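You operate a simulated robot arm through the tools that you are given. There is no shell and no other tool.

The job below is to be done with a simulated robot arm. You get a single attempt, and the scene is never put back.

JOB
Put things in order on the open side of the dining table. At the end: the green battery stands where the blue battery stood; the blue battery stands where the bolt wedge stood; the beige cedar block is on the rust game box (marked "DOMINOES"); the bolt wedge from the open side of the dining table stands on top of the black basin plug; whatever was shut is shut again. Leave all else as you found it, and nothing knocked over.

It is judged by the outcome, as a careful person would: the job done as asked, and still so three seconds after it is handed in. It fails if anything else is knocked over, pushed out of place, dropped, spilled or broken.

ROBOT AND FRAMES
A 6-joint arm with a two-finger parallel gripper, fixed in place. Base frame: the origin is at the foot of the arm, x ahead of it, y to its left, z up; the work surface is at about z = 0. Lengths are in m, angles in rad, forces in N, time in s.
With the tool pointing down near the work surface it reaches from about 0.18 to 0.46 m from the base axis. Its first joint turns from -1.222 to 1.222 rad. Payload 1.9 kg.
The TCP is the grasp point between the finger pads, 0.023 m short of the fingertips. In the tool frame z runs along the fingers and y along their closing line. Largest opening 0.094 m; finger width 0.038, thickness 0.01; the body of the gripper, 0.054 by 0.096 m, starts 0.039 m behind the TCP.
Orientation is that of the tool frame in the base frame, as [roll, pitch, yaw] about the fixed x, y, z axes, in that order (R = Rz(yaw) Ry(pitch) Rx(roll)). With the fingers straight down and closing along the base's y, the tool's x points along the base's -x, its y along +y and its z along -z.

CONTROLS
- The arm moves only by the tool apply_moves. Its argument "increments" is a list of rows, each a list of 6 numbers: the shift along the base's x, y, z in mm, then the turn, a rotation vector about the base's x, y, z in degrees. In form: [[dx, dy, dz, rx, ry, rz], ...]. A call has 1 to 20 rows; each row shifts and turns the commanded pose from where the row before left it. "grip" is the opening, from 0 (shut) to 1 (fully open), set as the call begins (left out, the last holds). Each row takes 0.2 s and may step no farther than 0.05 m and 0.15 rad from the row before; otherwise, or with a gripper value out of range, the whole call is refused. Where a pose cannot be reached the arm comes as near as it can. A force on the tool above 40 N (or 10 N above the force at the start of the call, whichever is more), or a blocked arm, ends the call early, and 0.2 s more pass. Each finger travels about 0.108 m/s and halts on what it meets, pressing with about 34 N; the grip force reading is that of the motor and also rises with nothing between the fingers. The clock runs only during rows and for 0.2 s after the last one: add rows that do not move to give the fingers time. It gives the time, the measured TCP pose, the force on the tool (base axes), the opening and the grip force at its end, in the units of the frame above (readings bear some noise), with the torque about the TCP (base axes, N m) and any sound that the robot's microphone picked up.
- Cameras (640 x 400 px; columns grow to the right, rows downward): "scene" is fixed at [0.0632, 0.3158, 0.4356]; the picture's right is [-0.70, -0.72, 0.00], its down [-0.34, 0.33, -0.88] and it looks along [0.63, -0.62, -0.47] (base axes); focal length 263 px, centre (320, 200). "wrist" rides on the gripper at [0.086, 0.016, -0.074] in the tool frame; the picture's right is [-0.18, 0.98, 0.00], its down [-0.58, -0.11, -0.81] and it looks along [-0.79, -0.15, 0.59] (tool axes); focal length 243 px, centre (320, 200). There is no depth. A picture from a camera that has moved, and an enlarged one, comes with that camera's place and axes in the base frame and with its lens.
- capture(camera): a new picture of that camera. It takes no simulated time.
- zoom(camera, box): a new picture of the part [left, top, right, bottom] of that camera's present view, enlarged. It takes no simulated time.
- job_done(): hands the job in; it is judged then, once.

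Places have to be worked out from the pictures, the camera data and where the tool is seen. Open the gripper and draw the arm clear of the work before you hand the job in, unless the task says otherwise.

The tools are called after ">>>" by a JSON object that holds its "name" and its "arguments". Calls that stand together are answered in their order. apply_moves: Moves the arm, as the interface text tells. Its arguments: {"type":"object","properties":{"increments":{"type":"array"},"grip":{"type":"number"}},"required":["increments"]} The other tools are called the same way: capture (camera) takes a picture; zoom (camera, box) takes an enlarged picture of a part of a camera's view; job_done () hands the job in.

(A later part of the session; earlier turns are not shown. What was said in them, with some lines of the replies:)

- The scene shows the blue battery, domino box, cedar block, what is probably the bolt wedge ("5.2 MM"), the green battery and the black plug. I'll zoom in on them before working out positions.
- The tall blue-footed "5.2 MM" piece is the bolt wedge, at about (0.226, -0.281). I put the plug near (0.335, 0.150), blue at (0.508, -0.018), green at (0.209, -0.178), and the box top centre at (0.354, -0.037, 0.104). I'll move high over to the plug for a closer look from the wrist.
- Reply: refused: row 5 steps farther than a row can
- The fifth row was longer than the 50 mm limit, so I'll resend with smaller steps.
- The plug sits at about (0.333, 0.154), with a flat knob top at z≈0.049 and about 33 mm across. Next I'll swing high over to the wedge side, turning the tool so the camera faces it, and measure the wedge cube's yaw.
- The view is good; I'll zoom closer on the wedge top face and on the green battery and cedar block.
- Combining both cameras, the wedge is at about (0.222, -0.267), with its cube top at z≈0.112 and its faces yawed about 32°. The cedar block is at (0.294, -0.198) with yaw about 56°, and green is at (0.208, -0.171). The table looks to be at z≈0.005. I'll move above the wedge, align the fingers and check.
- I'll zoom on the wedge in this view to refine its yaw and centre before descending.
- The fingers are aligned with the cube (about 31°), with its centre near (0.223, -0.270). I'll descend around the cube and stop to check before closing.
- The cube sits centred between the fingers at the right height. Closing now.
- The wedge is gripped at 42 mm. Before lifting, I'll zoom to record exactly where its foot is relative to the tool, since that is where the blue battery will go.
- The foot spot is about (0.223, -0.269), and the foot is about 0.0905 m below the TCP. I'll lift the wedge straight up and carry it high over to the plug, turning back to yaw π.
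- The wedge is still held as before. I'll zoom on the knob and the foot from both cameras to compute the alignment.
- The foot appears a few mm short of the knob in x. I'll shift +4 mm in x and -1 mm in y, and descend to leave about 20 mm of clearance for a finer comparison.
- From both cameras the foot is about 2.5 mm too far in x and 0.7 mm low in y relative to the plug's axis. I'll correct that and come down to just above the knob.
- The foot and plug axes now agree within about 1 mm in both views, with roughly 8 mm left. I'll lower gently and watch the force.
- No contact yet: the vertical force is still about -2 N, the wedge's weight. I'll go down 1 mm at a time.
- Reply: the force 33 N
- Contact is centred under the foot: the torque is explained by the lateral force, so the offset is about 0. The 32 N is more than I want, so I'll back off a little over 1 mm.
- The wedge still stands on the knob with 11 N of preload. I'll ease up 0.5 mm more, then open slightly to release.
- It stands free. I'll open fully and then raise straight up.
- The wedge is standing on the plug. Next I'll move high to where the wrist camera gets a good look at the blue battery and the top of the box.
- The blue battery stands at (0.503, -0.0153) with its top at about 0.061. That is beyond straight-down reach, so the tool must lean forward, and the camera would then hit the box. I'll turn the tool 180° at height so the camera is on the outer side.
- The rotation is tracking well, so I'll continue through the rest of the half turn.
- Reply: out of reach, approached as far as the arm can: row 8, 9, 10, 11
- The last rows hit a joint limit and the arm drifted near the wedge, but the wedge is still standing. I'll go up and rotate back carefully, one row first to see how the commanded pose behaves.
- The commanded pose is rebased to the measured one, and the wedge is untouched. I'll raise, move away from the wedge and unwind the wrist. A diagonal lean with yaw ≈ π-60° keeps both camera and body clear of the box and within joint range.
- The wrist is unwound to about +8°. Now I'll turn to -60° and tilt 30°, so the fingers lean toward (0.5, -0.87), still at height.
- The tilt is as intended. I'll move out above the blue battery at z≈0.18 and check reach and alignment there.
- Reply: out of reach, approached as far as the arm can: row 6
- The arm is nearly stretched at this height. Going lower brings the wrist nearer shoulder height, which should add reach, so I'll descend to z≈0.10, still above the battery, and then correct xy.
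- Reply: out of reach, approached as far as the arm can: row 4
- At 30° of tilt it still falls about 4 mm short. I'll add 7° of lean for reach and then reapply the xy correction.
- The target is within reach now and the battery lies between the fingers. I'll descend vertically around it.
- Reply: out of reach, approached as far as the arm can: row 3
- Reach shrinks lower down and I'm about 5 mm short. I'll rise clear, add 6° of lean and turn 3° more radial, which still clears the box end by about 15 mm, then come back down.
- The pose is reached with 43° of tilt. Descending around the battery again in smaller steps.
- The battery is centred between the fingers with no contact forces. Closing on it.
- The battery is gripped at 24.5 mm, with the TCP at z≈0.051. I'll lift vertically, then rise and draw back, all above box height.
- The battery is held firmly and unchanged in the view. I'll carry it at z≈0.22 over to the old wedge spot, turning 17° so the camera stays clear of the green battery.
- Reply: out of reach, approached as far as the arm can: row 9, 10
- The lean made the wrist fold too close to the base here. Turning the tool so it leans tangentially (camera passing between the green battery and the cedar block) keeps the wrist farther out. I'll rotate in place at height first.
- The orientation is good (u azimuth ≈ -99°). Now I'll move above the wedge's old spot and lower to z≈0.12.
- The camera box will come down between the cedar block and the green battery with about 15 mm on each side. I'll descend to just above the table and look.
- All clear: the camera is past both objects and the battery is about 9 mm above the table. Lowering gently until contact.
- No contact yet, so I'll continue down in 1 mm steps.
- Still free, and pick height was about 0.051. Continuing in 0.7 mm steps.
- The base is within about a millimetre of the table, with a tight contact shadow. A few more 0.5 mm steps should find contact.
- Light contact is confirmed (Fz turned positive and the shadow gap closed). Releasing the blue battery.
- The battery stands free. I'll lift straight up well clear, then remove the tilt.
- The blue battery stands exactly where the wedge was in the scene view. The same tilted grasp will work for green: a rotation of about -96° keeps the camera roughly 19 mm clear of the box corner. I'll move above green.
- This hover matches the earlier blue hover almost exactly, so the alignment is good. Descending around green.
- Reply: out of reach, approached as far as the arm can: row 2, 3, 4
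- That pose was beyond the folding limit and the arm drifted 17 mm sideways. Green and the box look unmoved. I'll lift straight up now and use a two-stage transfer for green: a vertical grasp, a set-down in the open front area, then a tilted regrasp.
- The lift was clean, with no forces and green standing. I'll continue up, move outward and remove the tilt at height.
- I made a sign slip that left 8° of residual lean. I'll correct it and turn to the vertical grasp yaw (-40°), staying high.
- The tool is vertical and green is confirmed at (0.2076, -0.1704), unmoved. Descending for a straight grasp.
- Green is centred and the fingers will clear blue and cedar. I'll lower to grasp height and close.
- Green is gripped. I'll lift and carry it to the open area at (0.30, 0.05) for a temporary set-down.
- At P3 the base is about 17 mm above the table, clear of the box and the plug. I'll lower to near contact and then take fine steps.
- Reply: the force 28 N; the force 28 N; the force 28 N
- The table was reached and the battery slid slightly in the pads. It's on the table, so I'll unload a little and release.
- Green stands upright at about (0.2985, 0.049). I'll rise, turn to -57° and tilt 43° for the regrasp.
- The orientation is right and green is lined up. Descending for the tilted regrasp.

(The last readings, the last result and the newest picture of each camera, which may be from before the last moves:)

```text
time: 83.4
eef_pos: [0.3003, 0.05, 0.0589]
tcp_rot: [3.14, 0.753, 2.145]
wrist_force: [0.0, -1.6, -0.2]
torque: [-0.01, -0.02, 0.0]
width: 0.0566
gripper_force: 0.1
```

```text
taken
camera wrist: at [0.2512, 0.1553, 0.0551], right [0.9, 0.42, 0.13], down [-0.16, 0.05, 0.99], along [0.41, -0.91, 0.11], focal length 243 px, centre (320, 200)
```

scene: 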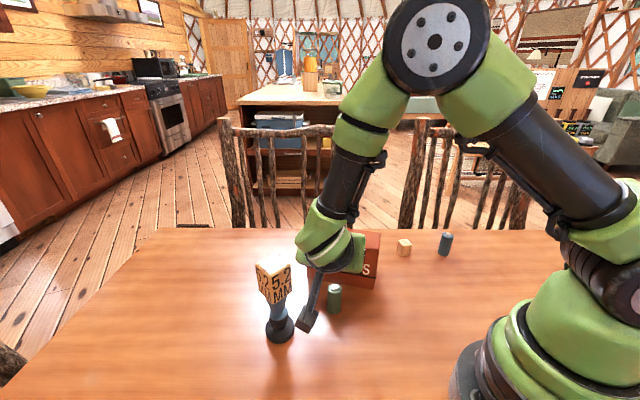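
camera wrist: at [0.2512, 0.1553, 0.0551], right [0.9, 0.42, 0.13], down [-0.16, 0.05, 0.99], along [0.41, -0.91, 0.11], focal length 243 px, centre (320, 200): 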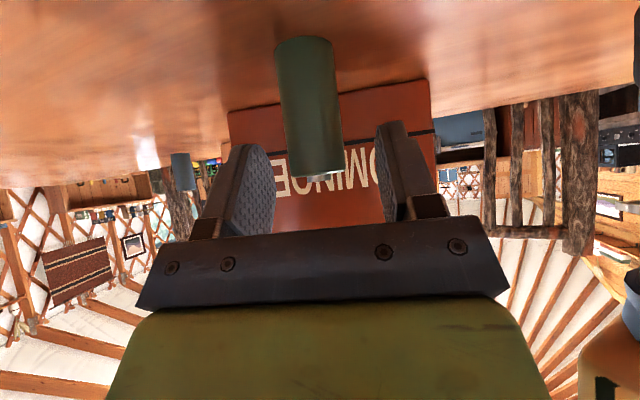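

Centred and reachable. I'll lower the last 8.5 mm and close.

>>> {"name": "apply_moves", "arguments": {"increments": [[0, 0, -5, 0, 0, 0], [0, 0, -3.5, 0, 0, 0], [0, 0, 0, 0, 0, 0]]}}

>>> {"name": "apply_moves", "arguments": {"increments": [[0, 0, 0, 0, 0, 0], [0, 0, 0, 0, 0, 0], [0, 0, 0, 0, 0, 0], [0, 0, 0, 0, 0, 0]], "grip": 0.0}}

>>> {"name": "capture", "arguments": {"camera": "wrist"}}

```text
time: 84.2
eef_pos: [0.2987, 0.0506, 0.051]
tcp_rot: [3.141, 0.755, 2.148]
wrist_force: [-0.9, 0.6, 0.5]
torque: [0.0, -0.01, 0.0]
width: 0.0566
gripper_force: 0.1
```

```text
time: 85.2
eef_pos: [0.2982, 0.0491, 0.05]
tcp_rot: [3.14, 0.755, 2.145]
wrist_force: [0.0, -0.3, -0.8]
torque: [0.0, 0.0, 0.0]
width: 0.0256
gripper_force: 34.2
```

```text
taken
camera wrist: at [0.2509, 0.1552, 0.0465], right [0.9, 0.42, 0.13], down [-0.16, 0.05, 0.99], along [0.41, -0.91, 0.11], focal length 243 px, centre (320, 200)
```

wrist: 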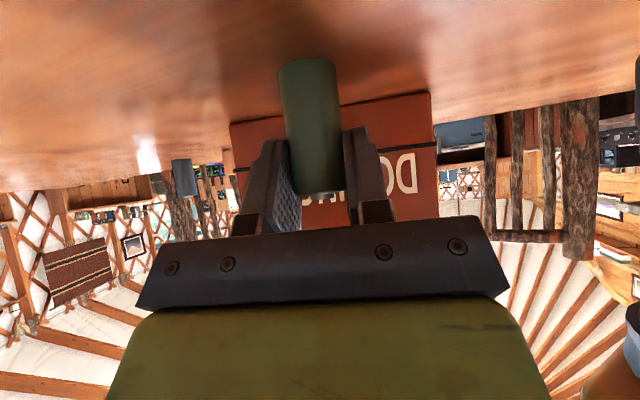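

This is the same grip geometry as I had with blue. I'll lift straight up to 0.23, since the camera passes over the wedge, and travel toward the blue spot.

>>> {"name": "apply_moves", "arguments": {"increments": [[0, 0, 8, 0, 0, 0], [0, 0, 22, 0, 0, 0], [0, 0, 35, 0, 0, 0], [0, 0, 40, 0, 0, 0], [0, 0, 40, 0, 0, 0], [0, 0, 35, 0, 0, 0], [25, -7, 0, 0, 0, 0], [30, -8, 0, 0, 0, 0], [30, -8, 0, 0, 0, 0], [30, -8, -5, 0, 0, 0], [30, -9, -6, 0, 0, 0], [28, -8, -6, 0, 0, 0], [0, 0, 0, 0, 0, 0]]}}

>>> {"name": "capture", "arguments": {"camera": "wrist"}}

>>> {"name": "capture", "arguments": {"camera": "scene"}}

```text
time: 88.0
eef_pos: [0.4722, 0.0019, 0.2156]
tcp_rot: [-3.141, 0.753, 2.148]
wrist_force: [-0.7, 0.1, -1.6]
torque: [0.03, -0.02, -0.04]
width: 0.0242
gripper_force: 34.5
```

```text
taken
camera wrist: at [0.4242, 0.1076, 0.2108], right [0.9, 0.42, 0.13], down [-0.16, 0.05, 0.99], along [0.41, -0.91, 0.11], focal length 243 px, centre (320, 200)
```

wrist: 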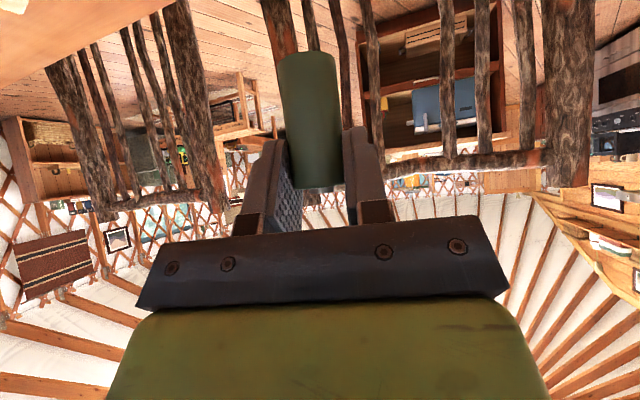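

```text
taken
```

scene: 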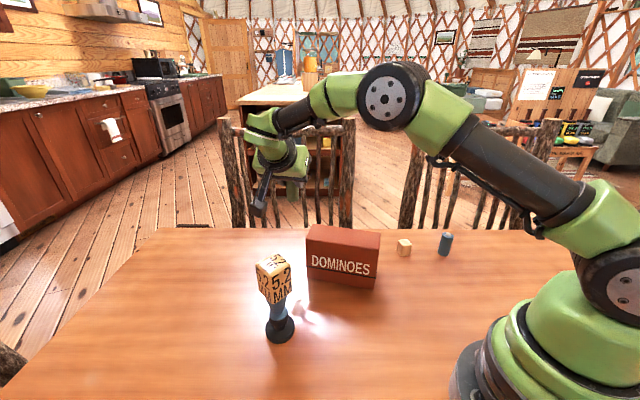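

The grip is secure, though the battery may have slipped down by 2–3 mm, so I'll expect contact early. Moving out over the blue spot and down to z≈0.10.

>>> {"name": "apply_moves", "arguments": {"increments": [[8, -4.4, -20, 0, 0, 0], [8, -4.4, -20, 0, 0, 0], [8, -4.3, -20, 0, 0, 0], [8, -4.3, -20, 0, 0, 0], [0, 0, -18, 0, 0, 0], [0, 0, -18, 0, 0, 0], [0, 0, 0, 0, 0, 0]]}}

>>> {"name": "zoom", "arguments": {"camera": "scene", "box": [240, 190, 360, 290]}}

>>> {"name": "capture", "arguments": {"camera": "wrist"}}

```text
time: 89.6
eef_pos: [0.5057, -0.0148, 0.0987]
tcp_rot: [3.139, 0.754, 2.144]
wrist_force: [-1.1, 0.0, -0.5]
torque: [-0.01, 0.02, 0.03]
width: 0.0245
gripper_force: 34.3
```

```text
4.00 times, centred on (300, 240) of scene
camera zoom: at [0.0632, 0.3158, 0.4356], right [-0.7, -0.72, 0.0], down [-0.34, 0.33, -0.88], along [0.63, -0.62, -0.47], focal length 1053 px, centre (400, 40)
```

zoom: 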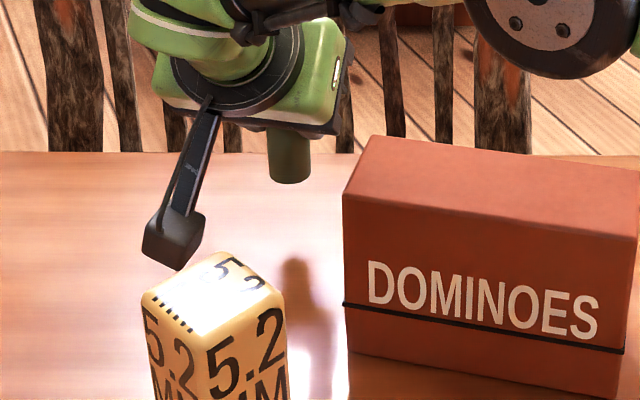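

```text
taken
camera wrist: at [0.4565, 0.09, 0.0938], right [0.9, 0.42, 0.13], down [-0.16, 0.05, 0.99], along [0.41, -0.91, 0.11], focal length 243 px, centre (320, 200)
```

wrist: 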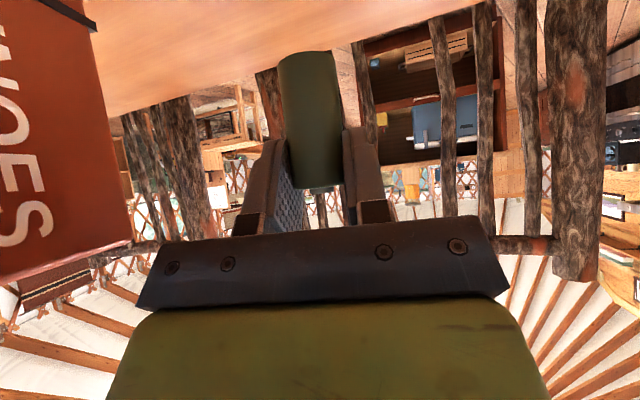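

The xy matches the original blue position within about 1 mm. I'll descend to just above contact.

>>> {"name": "apply_moves", "arguments": {"increments": [[0.5, 0.4, -14, 0, 0, 0], [0, 0, -14, 0, 0, 0], [0, 0, -9, 0, 0, 0], [0, 0, 0, 0, 0, 0]]}}

>>> {"name": "capture", "arguments": {"camera": "wrist"}}

>>> {"name": "zoom", "arguments": {"camera": "scene", "box": [240, 190, 360, 290]}}

```text
time: 90.6
eef_pos: [0.5044, -0.0151, 0.0621]
tcp_rot: [3.139, 0.754, 2.146]
wrist_force: [0.2, -0.1, 0.1]
torque: [0.04, -0.01, 0.02]
width: 0.0244
gripper_force: 33.8
```

```text
taken
camera wrist: at [0.4568, 0.0899, 0.0568], right [0.9, 0.42, 0.13], down [-0.16, 0.05, 0.99], along [0.41, -0.91, 0.11], focal length 243 px, centre (320, 200)
```

wrist: 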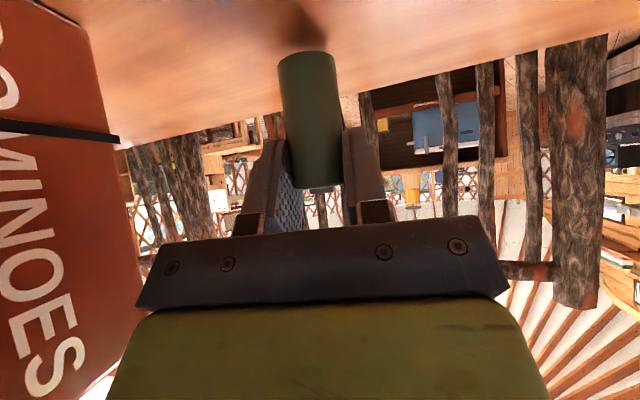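

```text
4.00 times, centred on (300, 240) of scene
camera zoom: at [0.0632, 0.3158, 0.4356], right [-0.7, -0.72, 0.0], down [-0.34, 0.33, -0.88], along [0.63, -0.62, -0.47], focal length 1053 px, centre (400, 40)
```

zoom: 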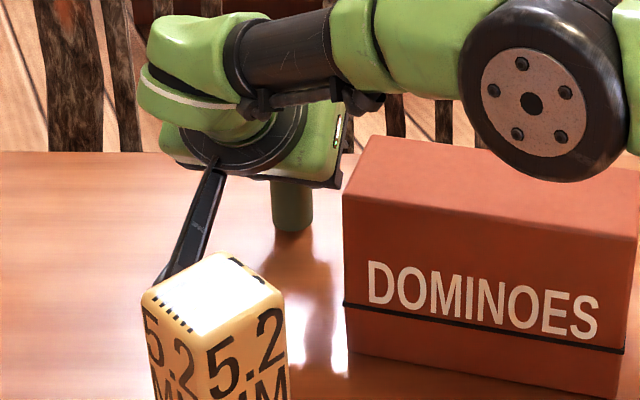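

The image agrees with blue's original base pixel, with about 5 mm left. Stepping down carefully.

>>> {"name": "apply_moves", "arguments": {"increments": [[0, 0, -3, 0, 0, 0], [0, 0, 0, 0, 0, 0]]}}

>>> {"name": "apply_moves", "arguments": {"increments": [[0, 0, -0.8, 0, 0, 0], [0, 0, 0, 0, 0, 0]]}}

```text
time: 91.2
eef_pos: [0.5062, -0.0155, 0.0576]
tcp_rot: [-3.141, 0.754, 2.147]
wrist_force: [-0.2, -0.4, 0.1]
torque: [0.0, 0.01, 0.03]
width: 0.0244
gripper_force: 33.6
```

```text
time: 91.8
eef_pos: [0.5058, -0.0152, 0.0571]
tcp_rot: [3.14, 0.754, 2.144]
wrist_force: [-1.1, -0.5, -0.6]
torque: [-0.01, -0.01, 0.0]
width: 0.0243
gripper_force: 34.2
```

No contact so far, so I'll keep going in small steps.

>>> {"name": "apply_moves", "arguments": {"increments": [[0, 0, -0.7, 0, 0, 0], [0, 0, 0, 0, 0, 0]]}}

>>> {"name": "zoom", "arguments": {"camera": "wrist", "box": [240, 10, 400, 110]}}

```text
time: 92.4
eef_pos: [0.5046, -0.0143, 0.0557]
tcp_rot: [3.141, 0.753, 2.147]
wrist_force: [-0.4, 0.0, -0.5]
torque: [-0.01, -0.02, 0.03]
width: 0.0242
gripper_force: 33.5
```

```text
4.00 times, centred on (320, 60) of wrist
camera zoom: at [0.4566, 0.0903, 0.0518], right [0.9, 0.42, 0.13], down [-0.16, 0.05, 0.99], along [0.41, -0.91, 0.11], focal length 970 px, centre (320, 760)
```

zoom: 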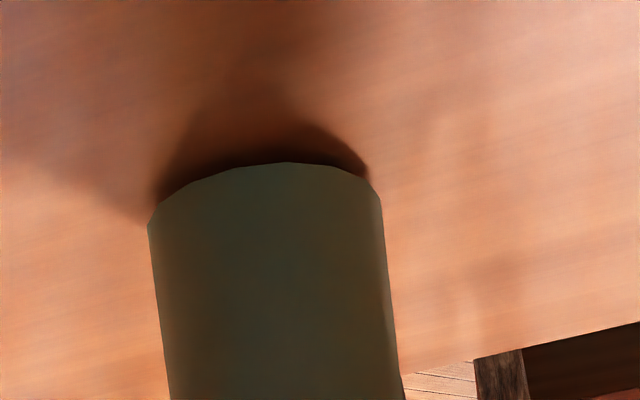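

There's still a thin shadow gap of 1–2 mm. Continuing down.

>>> {"name": "apply_moves", "arguments": {"increments": [[0, 0, -0.8, 0, 0, 0], [0, 0, 0, 0, 0, 0]]}}

>>> {"name": "apply_moves", "arguments": {"increments": [[0, 0, -0.5, 0, 0, 0], [0, 0, 0, 0, 0, 0]]}}

>>> {"name": "zoom", "arguments": {"camera": "wrist", "box": [240, 10, 400, 110]}}

```text
time: 93.0
eef_pos: [0.5056, -0.0154, 0.0555]
tcp_rot: [3.141, 0.754, 2.146]
wrist_force: [-1.2, 0.4, -0.7]
torque: [-0.02, 0.02, 0.0]
width: 0.0245
gripper_force: 34.0
```

```text
time: 93.6
eef_pos: [0.5048, -0.0154, 0.0552]
tcp_rot: [3.139, 0.756, 2.144]
wrist_force: [-0.9, 0.1, -0.4]
torque: [0.0, -0.02, -0.02]
width: 0.024
gripper_force: 33.9
```

```text
4.00 times, centred on (320, 60) of wrist
camera zoom: at [0.4566, 0.0903, 0.0507], right [0.9, 0.42, 0.13], down [-0.16, 0.05, 0.99], along [0.41, -0.91, 0.11], focal length 970 px, centre (320, 760)
```

zoom: 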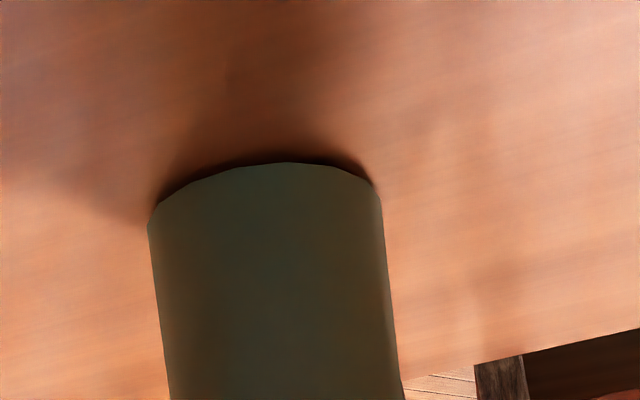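

The gap is nearly closed. Two more half-millimetre steps, one at a time.

>>> {"name": "apply_moves", "arguments": {"increments": [[0, 0, -0.5, 0, 0, 0], [0, 0, 0, 0, 0, 0]]}}

>>> {"name": "zoom", "arguments": {"camera": "wrist", "box": [240, 10, 400, 110]}}

```text
time: 94.2
eef_pos: [0.5051, -0.0158, 0.0554]
tcp_rot: [3.141, 0.753, 2.144]
wrist_force: [0.4, 0.0, -0.9]
torque: [-0.01, 0.02, 0.0]
width: 0.0244
gripper_force: 33.8
```

```text
4.00 times, centred on (320, 60) of wrist
camera zoom: at [0.4567, 0.0899, 0.0501], right [0.9, 0.42, 0.13], down [-0.16, 0.05, 0.99], along [0.41, -0.91, 0.11], focal length 970 px, centre (320, 760)
```

zoom: 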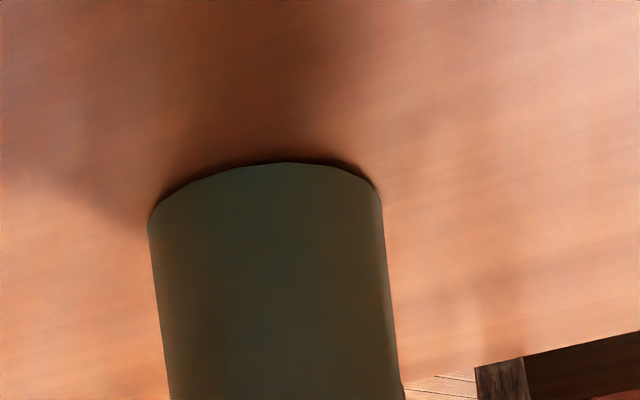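

>>> {"name": "apply_moves", "arguments": {"increments": [[0, 0, -0.5, 0, 0, 0], [0, 0, 0, 0, 0, 0]]}}

>>> {"name": "zoom", "arguments": {"camera": "wrist", "box": [240, 10, 400, 110]}}

```text
time: 94.8
eef_pos: [0.5057, -0.0156, 0.0544]
tcp_rot: [-3.141, 0.752, 2.147]
wrist_force: [0.7, -0.2, -0.4]
torque: [0.03, -0.01, 0.0]
width: 0.0245
gripper_force: 34.2
```

```text
4.00 times, centred on (320, 60) of wrist
camera zoom: at [0.4569, 0.0903, 0.0497], right [0.9, 0.42, 0.13], down [-0.16, 0.05, 0.99], along [0.41, -0.91, 0.11], focal length 970 px, centre (320, 760)
```

zoom: 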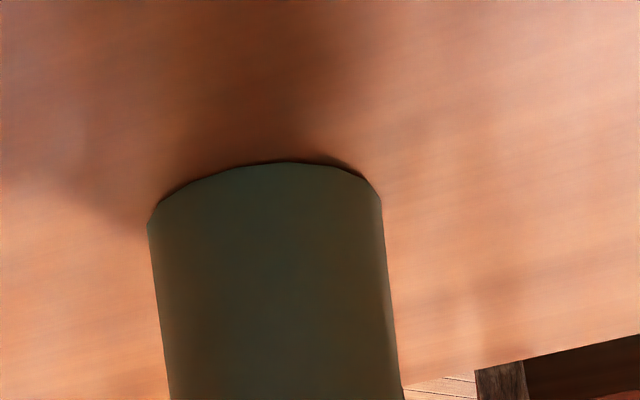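

The shadow is now a hairline, so the gap is about 0.4 mm. One more step.

>>> {"name": "apply_moves", "arguments": {"increments": [[0, 0, -0.5, 0, 0, 0], [0, 0, 0, 0, 0, 0]]}}

```text
time: 95.4
eef_pos: [0.5045, -0.0142, 0.0542]
tcp_rot: [-3.141, 0.752, 2.145]
wrist_force: [1.6, 0.2, 1.1]
torque: [0.04, 0.04, -0.01]
width: 0.0239
gripper_force: 34.1
```

Light contact is registered (Fz rises). Releasing green.

>>> {"name": "apply_moves", "arguments": {"increments": [[0, 0, 0, 0, 0, 0], [0, 0, 0, 0, 0, 0], [0, 0, 0, 0, 0, 0]], "grip": 0.58}}

>>> {"name": "capture", "arguments": {"camera": "wrist"}}

```text
time: 96.2
eef_pos: [0.5043, -0.0146, 0.0544]
tcp_rot: [3.139, 0.755, 2.146]
wrist_force: [0.0, 0.3, 0.5]
torque: [-0.02, 0.05, 0.0]
width: 0.0546
gripper_force: 0.1
```

```text
taken
camera wrist: at [0.4568, 0.0902, 0.0493], right [0.9, 0.42, 0.13], down [-0.16, 0.05, 0.99], along [0.41, -0.91, 0.11], focal length 243 px, centre (320, 200)
```

wrist: 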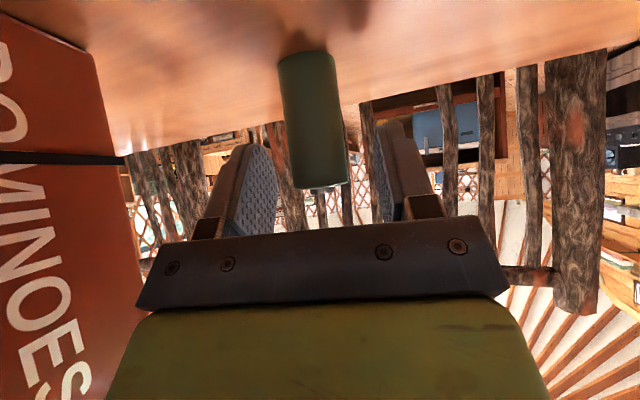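

Green stands upright between the open fingers. I'll go straight up and then draw back to the earlier retreat point.

>>> {"name": "apply_moves", "arguments": {"increments": [[0, 0, 8, 0, 0, 0], [0, 0, 16, 0, 0, 0], [0, 0, 20, 0, 0, 0], [0, 0, 20, 0, 0, 0], [0, 0, 18, 0, 0, 0], [-8, 4, 20, 0, 0, 0], [-8, 4, 20, 0, 0, 0], [-8, 4, 20, 0, 0, 0], [-8, 4, 20, 0, 0, 0], [-20, 5, 10, 0, 0, 0], [0, 0, 0, 0, 0, 0]]}}

>>> {"name": "capture", "arguments": {"camera": "scene"}}

>>> {"name": "zoom", "arguments": {"camera": "scene", "box": [240, 190, 360, 290]}}

```text
time: 98.6
eef_pos: [0.4548, 0.0063, 0.2269]
tcp_rot: [3.14, 0.751, 2.145]
wrist_force: [-0.2, 0.7, 0.1]
torque: [-0.01, 0.03, 0.02]
width: 0.0546
gripper_force: 0.1
```

```text
taken
```

scene: 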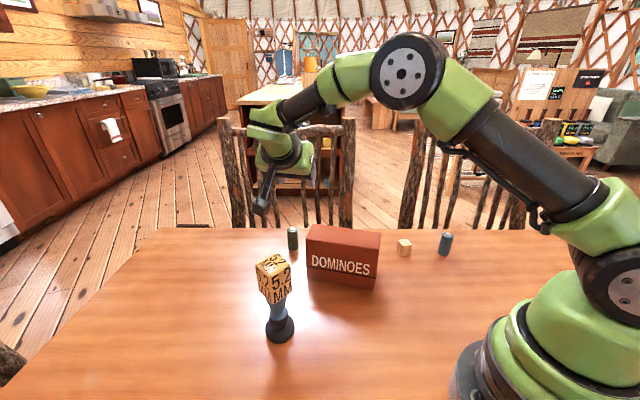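

```text
4.00 times, centred on (300, 240) of scene
camera zoom: at [0.0632, 0.3158, 0.4356], right [-0.7, -0.72, 0.0], down [-0.34, 0.33, -0.88], along [0.63, -0.62, -0.47], focal length 1053 px, centre (400, 40)
```

zoom: 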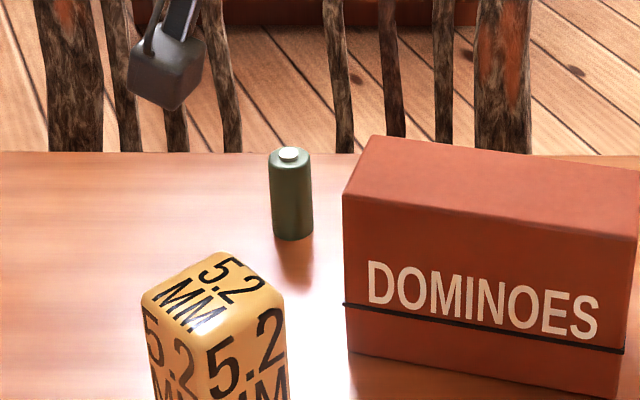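

Green stands where blue stood: its base pixel (293, 240) matches the predicted (294, 241). The box and wedge are undisturbed. Next is the cedar block, so I'll remove the tilt, turn to yaw -34° and move above it.

>>> {"name": "apply_moves", "arguments": {"increments": [[0, 0, 5, 6.01, 3.9, 0], [0, 0, 5, 6.01, 3.9, 0], [-10, 0, 0, 6.01, 3.9, 0], [-10, 0, 0, 6.01, 3.9, 0], [-10, 0, 0, 6.01, 3.9, 0], [-10, 0, 0, 6.01, 3.9, 0], [-17, -29, 0, 0, 0, 7.67], [-17, -29, 0, 0, 0, 7.67], [-17, -29, 0, 0, 0, 7.67], [-17, -29, 0, 0, 0, 0], [-17, -29, 0, 0, 0, 0], [-17, -29, 0, 0, 0, 0], [-18, -29, 0, 0, 0, 0], [0, 0, 0, 0, 0, 0]], "grip": 0.65}}

>>> {"name": "capture", "arguments": {"camera": "wrist"}}

>>> {"name": "zoom", "arguments": {"camera": "wrist", "box": [260, 0, 380, 75]}}

```text
time: 101.6
eef_pos: [0.2937, -0.1989, 0.2362]
tcp_rot: [-3.142, 0.004, 2.548]
wrist_force: [0.5, -0.1, 0.5]
torque: [-0.02, -0.02, -0.01]
width: 0.0612
gripper_force: 0.1
```

```text
taken
camera wrist: at [0.2296, -0.1361, 0.3109], right [0.7, 0.71, 0.0], down [0.42, -0.41, 0.81], along [0.58, -0.57, -0.59], focal length 243 px, centre (320, 200)
```

wrist: 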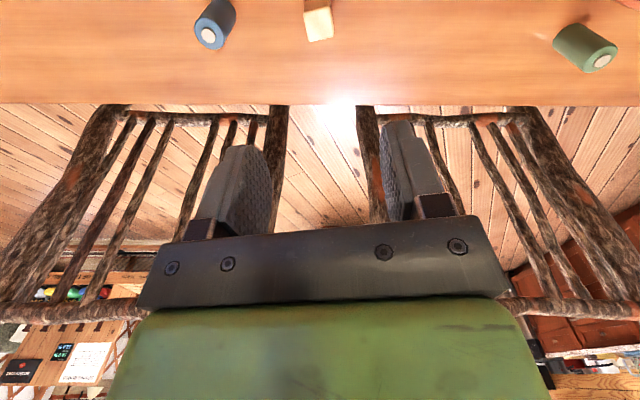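

```text
5.33 times, centred on (320, 38) of wrist
camera zoom: at [0.2296, -0.1361, 0.3109], right [0.7, 0.71, 0.0], down [0.42, -0.41, 0.81], along [0.58, -0.57, -0.59], focal length 1294 px, centre (320, 1067)
```

zoom: 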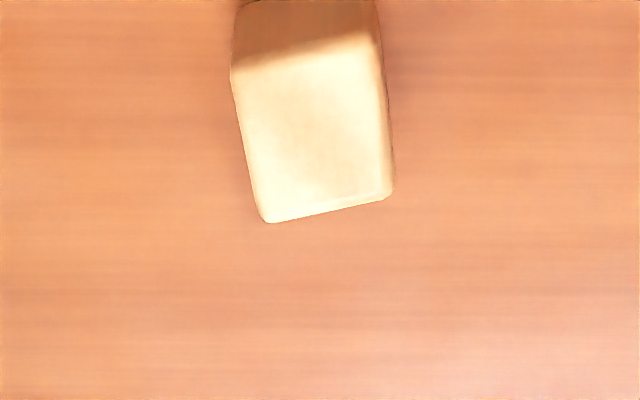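

The block's yaw of 56° matches the fingers, and its centre is (0.2943, -0.2005). I'll adjust by about 1 mm and descend to z≈0.075 for a check.

>>> {"name": "apply_moves", "arguments": {"increments": [[0.6, -1.2, -40, 0, 0, 0], [0, 0, -40, 0, 0, 0], [0, 0, -40, 0, 0, 0], [0, 0, -40, 0, 0, 0], [0, 0, 0, 0, 0, 0]]}}

>>> {"name": "capture", "arguments": {"camera": "wrist"}}

>>> {"name": "zoom", "arguments": {"camera": "scene", "box": [360, 180, 480, 280]}}

```text
time: 102.8
eef_pos: [0.2966, -0.1994, 0.0769]
tcp_rot: [-3.14, 0.003, 2.548]
wrist_force: [-0.6, -0.4, 0.1]
torque: [0.0, 0.04, 0.0]
width: 0.0613
gripper_force: 0.0
```

```text
taken
camera wrist: at [0.2336, -0.1361, 0.1516], right [0.7, 0.71, 0.0], down [0.42, -0.41, 0.81], along [0.58, -0.57, -0.59], focal length 243 px, centre (320, 200)
```

wrist: 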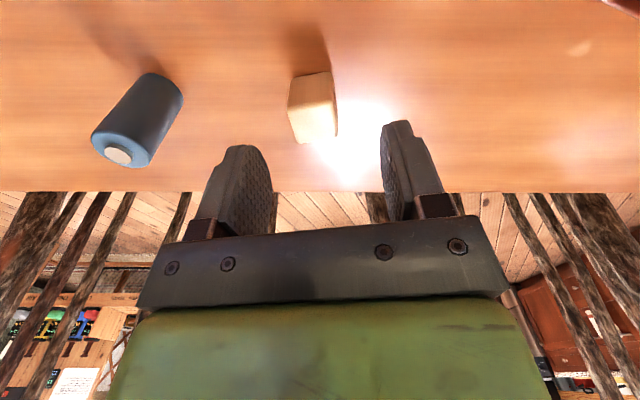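

```text
4.00 times, centred on (420, 230) of scene
camera zoom: at [0.0632, 0.3158, 0.4356], right [-0.7, -0.72, 0.0], down [-0.34, 0.33, -0.88], along [0.63, -0.62, -0.47], focal length 1053 px, centre (-80, 80)
```

zoom: 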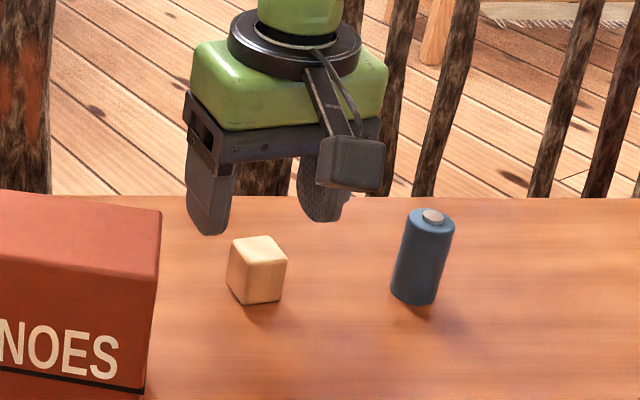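

I'll zoom on the block in this close view to refine the centring before the final descent.

>>> {"name": "zoom", "arguments": {"camera": "wrist", "box": [260, 50, 380, 150]}}

```text
4.00 times, centred on (320, 100) of wrist
camera zoom: at [0.2336, -0.1361, 0.1516], right [0.7, 0.71, 0.0], down [0.42, -0.41, 0.81], along [0.58, -0.57, -0.59], focal length 970 px, centre (320, 600)
```

zoom: 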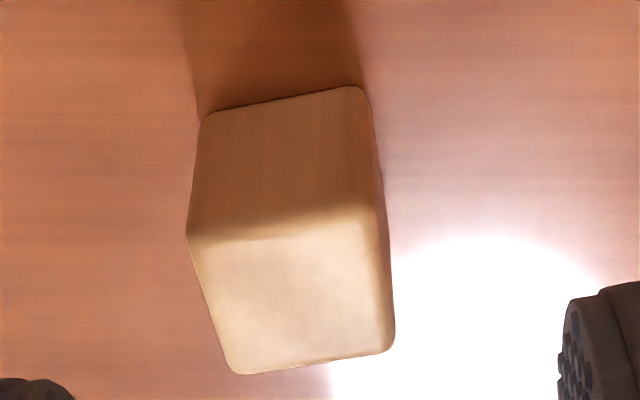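

The block sits about 3.5 mm toward -y of the TCP. I'll correct that, lower to grasp height and then close.

>>> {"name": "apply_moves", "arguments": {"increments": [[-0.3, -3.5, 0, 0, 0, 0], [0, 0, -20, 0, 0, 0], [0, 0, -16, 0, 0, 0], [0, 0, -9.5, 0, 0, 0], [0, 0, 0, 0, 0, 0]]}}

>>> {"name": "capture", "arguments": {"camera": "wrist"}}

```text
time: 104.0
eef_pos: [0.2948, -0.2018, 0.03]
tcp_rot: [-3.141, 0.005, 2.547]
wrist_force: [0.2, 0.0, -0.3]
torque: [0.01, 0.0, -0.01]
width: 0.0611
gripper_force: 0.0
```

```text
taken
camera wrist: at [0.2318, -0.1384, 0.1046], right [0.7, 0.71, 0.0], down [0.42, -0.41, 0.81], along [0.58, -0.57, -0.59], focal length 243 px, centre (320, 200)
```

wrist: 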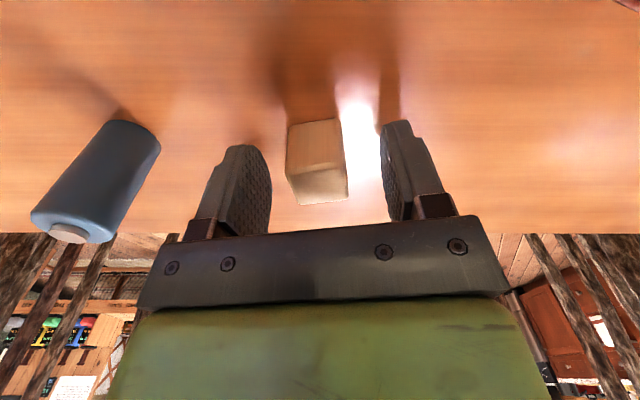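

The block is nearly centred between the fingers and blue is well away. Closing.

>>> {"name": "apply_moves", "arguments": {"increments": [[0, 0, 0, 0, 0, 0], [0, 0, 0, 0, 0, 0], [0, 0, 0, 0, 0, 0], [0, 0, 0, 0, 0, 0]], "grip": 0.0}}

>>> {"name": "apply_moves", "arguments": {"increments": [[0, 0, 10, 0, 0, 0], [0, 0, 25, 0, 0, 0], [0, 0, 40, 0, 0, 0], [0, 0, 45, 0, 0, 0], [0, 0, 40, 0, 0, 0], [0, 0, 40, 0, 0, 0], [0, 0, 0, 0, 0, 0]]}}

>>> {"name": "capture", "arguments": {"camera": "wrist"}}

>>> {"name": "capture", "arguments": {"camera": "scene"}}

```text
time: 105.0
eef_pos: [0.2947, -0.2008, 0.0306]
tcp_rot: [3.141, 0.001, 2.548]
wrist_force: [0.1, 0.7, 0.2]
torque: [0.03, 0.0, -0.02]
width: 0.026
gripper_force: 34.1
```

```text
time: 106.6
eef_pos: [0.294, -0.2012, 0.2326]
tcp_rot: [-3.141, 0.004, 2.549]
wrist_force: [-0.8, 0.4, -0.2]
torque: [0.01, -0.01, -0.01]
width: 0.0257
gripper_force: 34.0
```

```text
taken
camera wrist: at [0.2307, -0.1386, 0.3065], right [0.7, 0.71, 0.0], down [0.42, -0.41, 0.81], along [0.58, -0.57, -0.59], focal length 243 px, centre (320, 200)
```

wrist: 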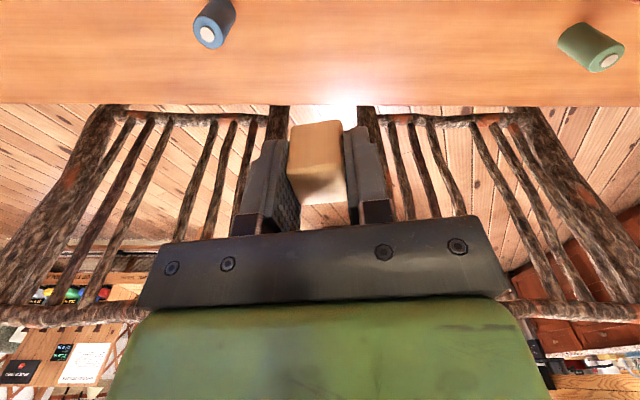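

```text
taken
```

scene: 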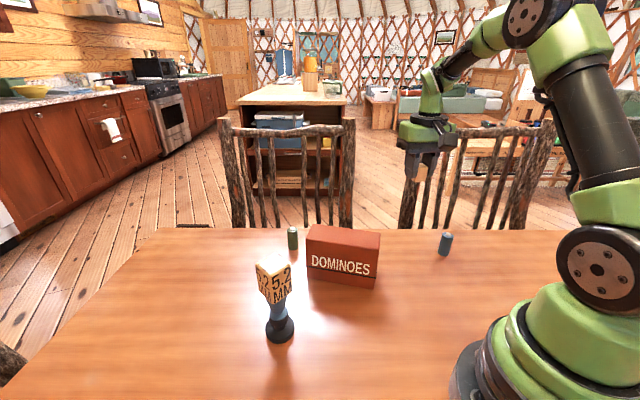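

The block is held. I'll carry it over the box centre, turning -22° so it lines up with the box.

>>> {"name": "apply_moves", "arguments": {"increments": [[12, 33, 0, 0, 0, 0], [12, 33, 0, 0, 0, -7.3], [12, 33, 0, 0, 0, -7.3], [12, 33, 0, 0, 0, -7.3], [12, 32, 0, 0, 0, 0], [0, 0, -30, 0, 0, 0], [0, 0, 0, 0, 0, 0]]}}

>>> {"name": "capture", "arguments": {"camera": "wrist"}}

>>> {"name": "zoom", "arguments": {"camera": "scene", "box": [270, 170, 410, 300]}}

```text
time: 108.2
eef_pos: [0.3546, -0.0387, 0.2025]
tcp_rot: [-3.141, 0.004, 2.165]
wrist_force: [-0.1, -0.2, 0.0]
torque: [0.0, 0.0, 0.01]
width: 0.0257
gripper_force: 34.0
```

```text
taken
camera wrist: at [0.3193, 0.0424, 0.2766], right [0.92, 0.4, 0.0], down [0.23, -0.54, 0.81], along [0.32, -0.74, -0.59], focal length 243 px, centre (320, 200)
```

wrist: 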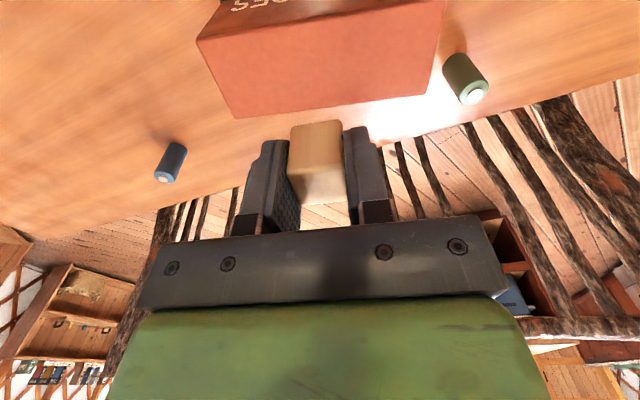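

```text
3.08 times, centred on (340, 235) of scene
camera zoom: at [0.0632, 0.3158, 0.4356], right [-0.7, -0.72, 0.0], down [-0.34, 0.33, -0.88], along [0.63, -0.62, -0.47], focal length 810 px, centre (258, 92)
```

zoom: 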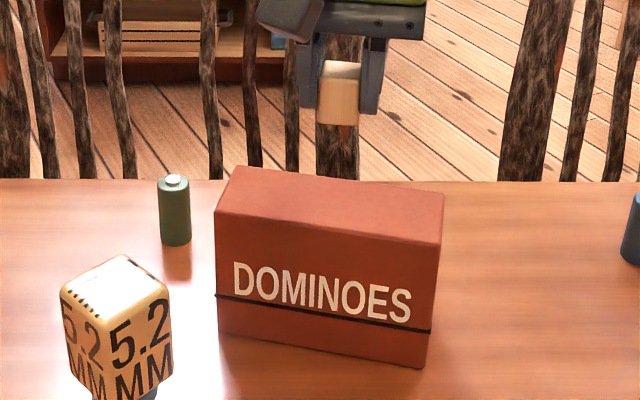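

From this view the box-top centre is about (0.354, -0.034), so I need +3 mm in y. I'll lower to about 12 mm above the box and look.

>>> {"name": "apply_moves", "arguments": {"increments": [[0, 3, -25, 0, 0, 0], [0, 0, -20, 0, 0, 0], [0, 0, -11, 0, 0, 0], [0, 0, 0, 0, 0, 0]]}}

>>> {"name": "zoom", "arguments": {"camera": "scene", "box": [290, 180, 400, 300]}}

>>> {"name": "capture", "arguments": {"camera": "wrist"}}

```text
time: 109.2
eef_pos: [0.353, -0.0351, 0.1446]
tcp_rot: [-3.141, 0.003, 2.165]
wrist_force: [-0.9, 0.3, 1.3]
torque: [-0.02, -0.05, -0.04]
width: 0.0258
gripper_force: 34.2
```

```text
3.33 times, centred on (345, 240) of scene
camera zoom: at [0.0632, 0.3158, 0.4356], right [-0.7, -0.72, 0.0], down [-0.34, 0.33, -0.88], along [0.63, -0.62, -0.47], focal length 878 px, centre (237, 67)
```

zoom: 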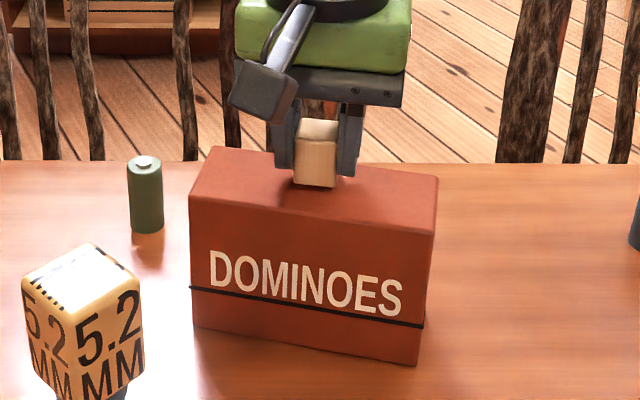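

```text
taken
camera wrist: at [0.3187, 0.0464, 0.2188], right [0.92, 0.4, 0.0], down [0.23, -0.54, 0.81], along [0.32, -0.74, -0.59], focal length 243 px, centre (320, 200)
```

wrist: 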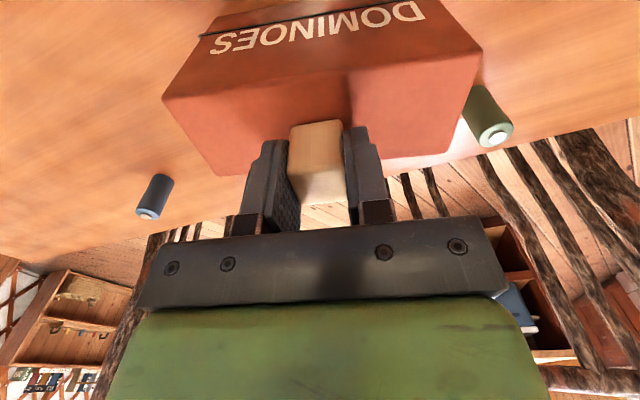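

The block will land near the middle of the lid. I'll lower the next 8 mm and then take small steps.

>>> {"name": "apply_moves", "arguments": {"increments": [[0, 0, -4, 0, 0, 0], [0, 0, -3, 0, 0, 0], [0, 0, 0, 0, 0, 0]]}}

>>> {"name": "apply_moves", "arguments": {"increments": [[0, 0, -1, 0, 0, 0], [0, 0, 0, 0, 0, 0]]}}

>>> {"name": "zoom", "arguments": {"camera": "wrist", "box": [240, 60, 400, 160]}}

```text
time: 110.0
eef_pos: [0.3542, -0.0357, 0.1386]
tcp_rot: [3.138, 0.006, 2.166]
wrist_force: [-5.6, -1.8, 30.9]
torque: [-0.03, 0.18, 0.0]
width: 0.0258
gripper_force: 33.6
```

```text
time: 110.6
eef_pos: [0.3528, -0.0345, 0.1376]
tcp_rot: [3.138, 0.006, 2.165]
wrist_force: [4.0, -0.7, 30.3]
torque: [-0.06, -0.06, -0.05]
width: 0.0259
gripper_force: 34.0
```

```text
4.00 times, centred on (320, 110) of wrist
camera zoom: at [0.319, 0.0468, 0.2116], right [0.92, 0.4, 0.0], down [0.23, -0.54, 0.81], along [0.33, -0.74, -0.59], focal length 970 px, centre (320, 560)
```

zoom: 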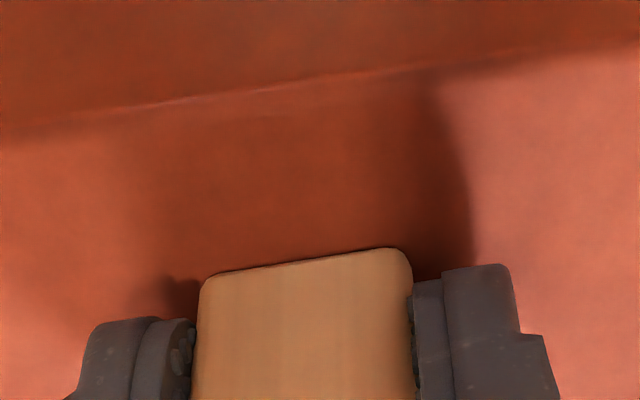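

It's already on the lid, with 30 N and the block sliding slightly in the pads. I'll back off about 1 mm to unload before releasing.

>>> {"name": "apply_moves", "arguments": {"increments": [[0, 0, 1.1, 0, 0, 0], [0, 0, 0, 0, 0, 0]]}}

```text
time: 111.2
eef_pos: [0.3527, -0.0358, 0.1375]
tcp_rot: [-3.141, 0.002, 2.166]
wrist_force: [7.5, 1.1, 16.8]
torque: [-0.07, -0.18, -0.01]
width: 0.0256
gripper_force: 33.8
```

There's still 17 N and some lateral strain. Easing up a bit more.

>>> {"name": "apply_moves", "arguments": {"increments": [[0, 0, 0.7, 0, 0, 0], [0, 0, 0, 0, 0, 0]]}}

```text
time: 111.8
eef_pos: [0.3525, -0.0349, 0.1391]
tcp_rot: [-3.138, 0.001, 2.164]
wrist_force: [-0.1, 0.0, -0.4]
torque: [0.02, 0.0, 0.0]
width: 0.0257
gripper_force: 34.1
```

The load is zero now, so the block is at most a fraction of a millimetre above the lid. I'll lower 0.3 mm and release.

>>> {"name": "apply_moves", "arguments": {"increments": [[0, 0, -0.3, 0, 0, 0], [0, 0, 0, 0, 0, 0]]}}

>>> {"name": "apply_moves", "arguments": {"increments": [[0, 0, 0, 0, 0, 0], [0, 0, 0, 0, 0, 0], [0, 0, 0, 0, 0, 0]], "grip": 0.55}}

>>> {"name": "capture", "arguments": {"camera": "wrist"}}

>>> {"name": "zoom", "arguments": {"camera": "scene", "box": [290, 180, 400, 300]}}

```text
time: 112.4
eef_pos: [0.3516, -0.0354, 0.1373]
tcp_rot: [3.141, 0.004, 2.167]
wrist_force: [-0.4, -0.2, 0.5]
torque: [0.02, -0.03, 0.0]
width: 0.0258
gripper_force: 33.9
```

```text
time: 113.2
eef_pos: [0.3526, -0.035, 0.1379]
tcp_rot: [-3.14, 0.004, 2.166]
wrist_force: [0.2, 0.5, -0.7]
torque: [-0.03, -0.02, 0.0]
width: 0.0517
gripper_force: 0.0
```

```text
taken
camera wrist: at [0.3182, 0.0469, 0.2128], right [0.92, 0.4, 0.0], down [0.23, -0.54, 0.81], along [0.32, -0.74, -0.59], focal length 243 px, centre (320, 200)
```

wrist: 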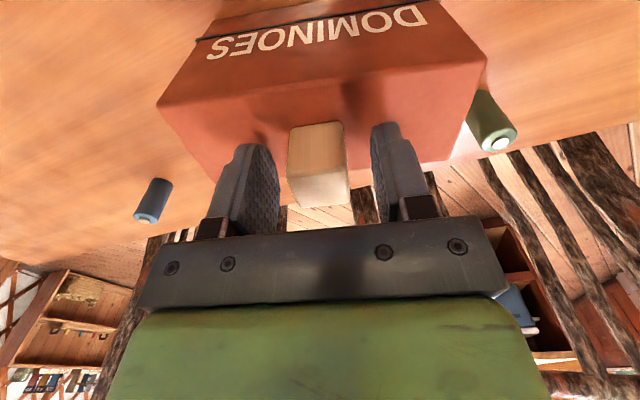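

```text
3.33 times, centred on (345, 240) of scene
camera zoom: at [0.0632, 0.3158, 0.4356], right [-0.7, -0.72, 0.0], down [-0.34, 0.33, -0.88], along [0.63, -0.62, -0.47], focal length 878 px, centre (237, 67)
```

zoom: 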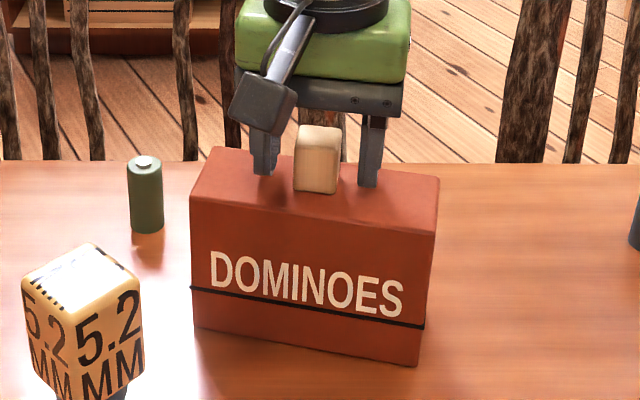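

The block rests on the lid, free of the fingers, and the box hasn't moved. Rising straight up and retreating to a clear pose.

>>> {"name": "apply_moves", "arguments": {"increments": [[0, 0, 10, 0, 0, 0], [0, 0, 25, 0, 0, 0], [0, 0, 40, 0, 0, 0], [0, 0, 45, 0, 0, 0], [0, 0, 45, 0, 0, 0], [-20, -10, 10, 0, 0, 0], [-25, -15, 10, 0, 0, 0], [-25, -20, 10, 0, 0, 0], [-25, -25, 0, 0, 0, 0], [0, -30, 0, 0, 0, 0], [0, -30, 0, 0, 0, 0], [0, 0, 0, 0, 0, 0]], "grip": 1.0}}

>>> {"name": "capture", "arguments": {"camera": "scene"}}

>>> {"name": "zoom", "arguments": {"camera": "scene", "box": [250, 210, 400, 360]}}

>>> {"name": "zoom", "arguments": {"camera": "scene", "box": [380, 190, 500, 300]}}

```text
time: 115.8
eef_pos: [0.2591, -0.1652, 0.3324]
tcp_rot: [-3.14, 0.003, 2.166]
wrist_force: [0.2, 0.2, -0.3]
torque: [-0.01, 0.01, 0.03]
width: 0.0938
gripper_force: 0.1
```

```text
taken
```

scene: 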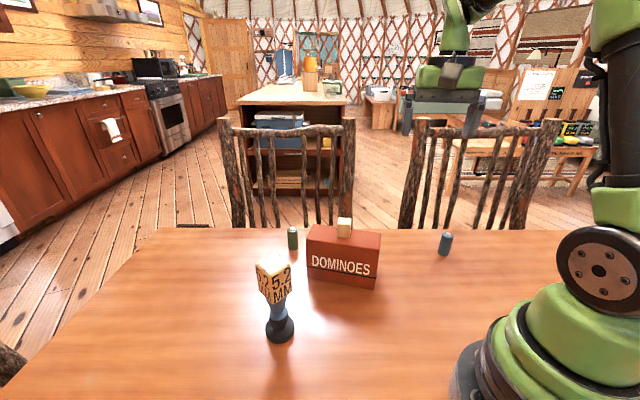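

```text
2.67 times, centred on (325, 285) of scene
camera zoom: at [0.0632, 0.3158, 0.4356], right [-0.7, -0.72, 0.0], down [-0.34, 0.33, -0.88], along [0.63, -0.62, -0.47], focal length 702 px, centre (307, -27)
```

zoom: 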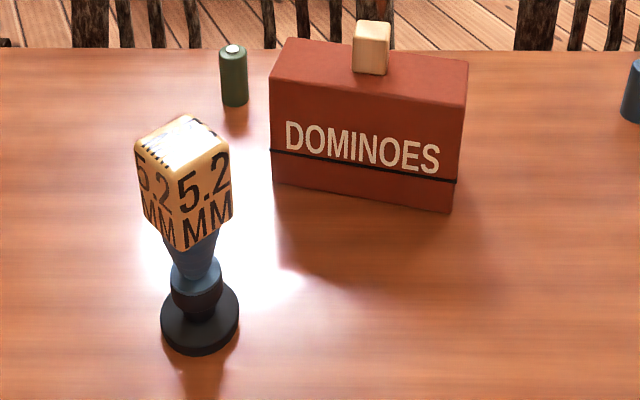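

```text
3.64 times, centred on (440, 245) of scene
camera zoom: at [0.0632, 0.3158, 0.4356], right [-0.7, -0.72, 0.0], down [-0.34, 0.33, -0.88], along [0.63, -0.62, -0.47], focal length 958 px, centre (-116, 36)
```

zoom: 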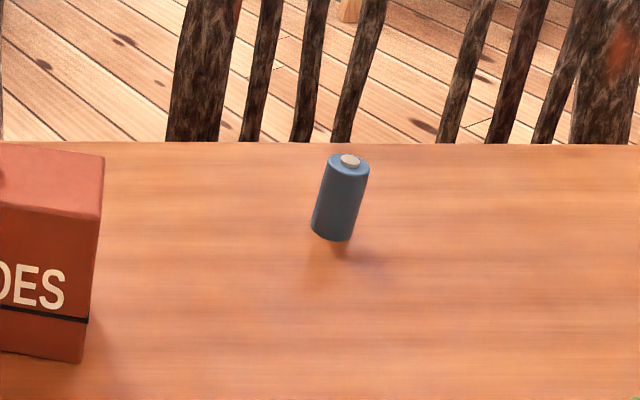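

All four pieces are in place: green at blue's old pixel, blue at the wedge's old pixel, the wedge upright on the plug, and the cedar block on the box. The box and plug are in the same position in the picture as at the start. Nothing was opened, the gripper is open and the arm is clear, so I'm handing in.

>>> {"name": "job_done", "arguments": {}}

```text
The job is handed in.
```

The job is done and handed in. The final pictures show everything as you asked:

- **Green battery:** it stands where the blue battery stood, and its base lines up with blue's old spot in the scene picture.
- **Blue battery:** it stands where the bolt wedge stood.
- **Cedar block:** it rests near the middle of the top of the "DOMINOES" box.
- **Bolt wedge:** it stands upright on the black basin plug.
- **Everything else:** the box and plug are where they were. I opened nothing, so there was nothing to shut again, and nothing was knocked over.

Twice during the work the arm reached a limit and drifted, once close above the wedge and once beside the green battery. Both stayed standing and in place.

The blue battery's spot was beyond straight-down reach. To get a tilted grip, I set the green battery down briefly in the open area and then picked it up again. The gripper is open and the arm is clear of the table.
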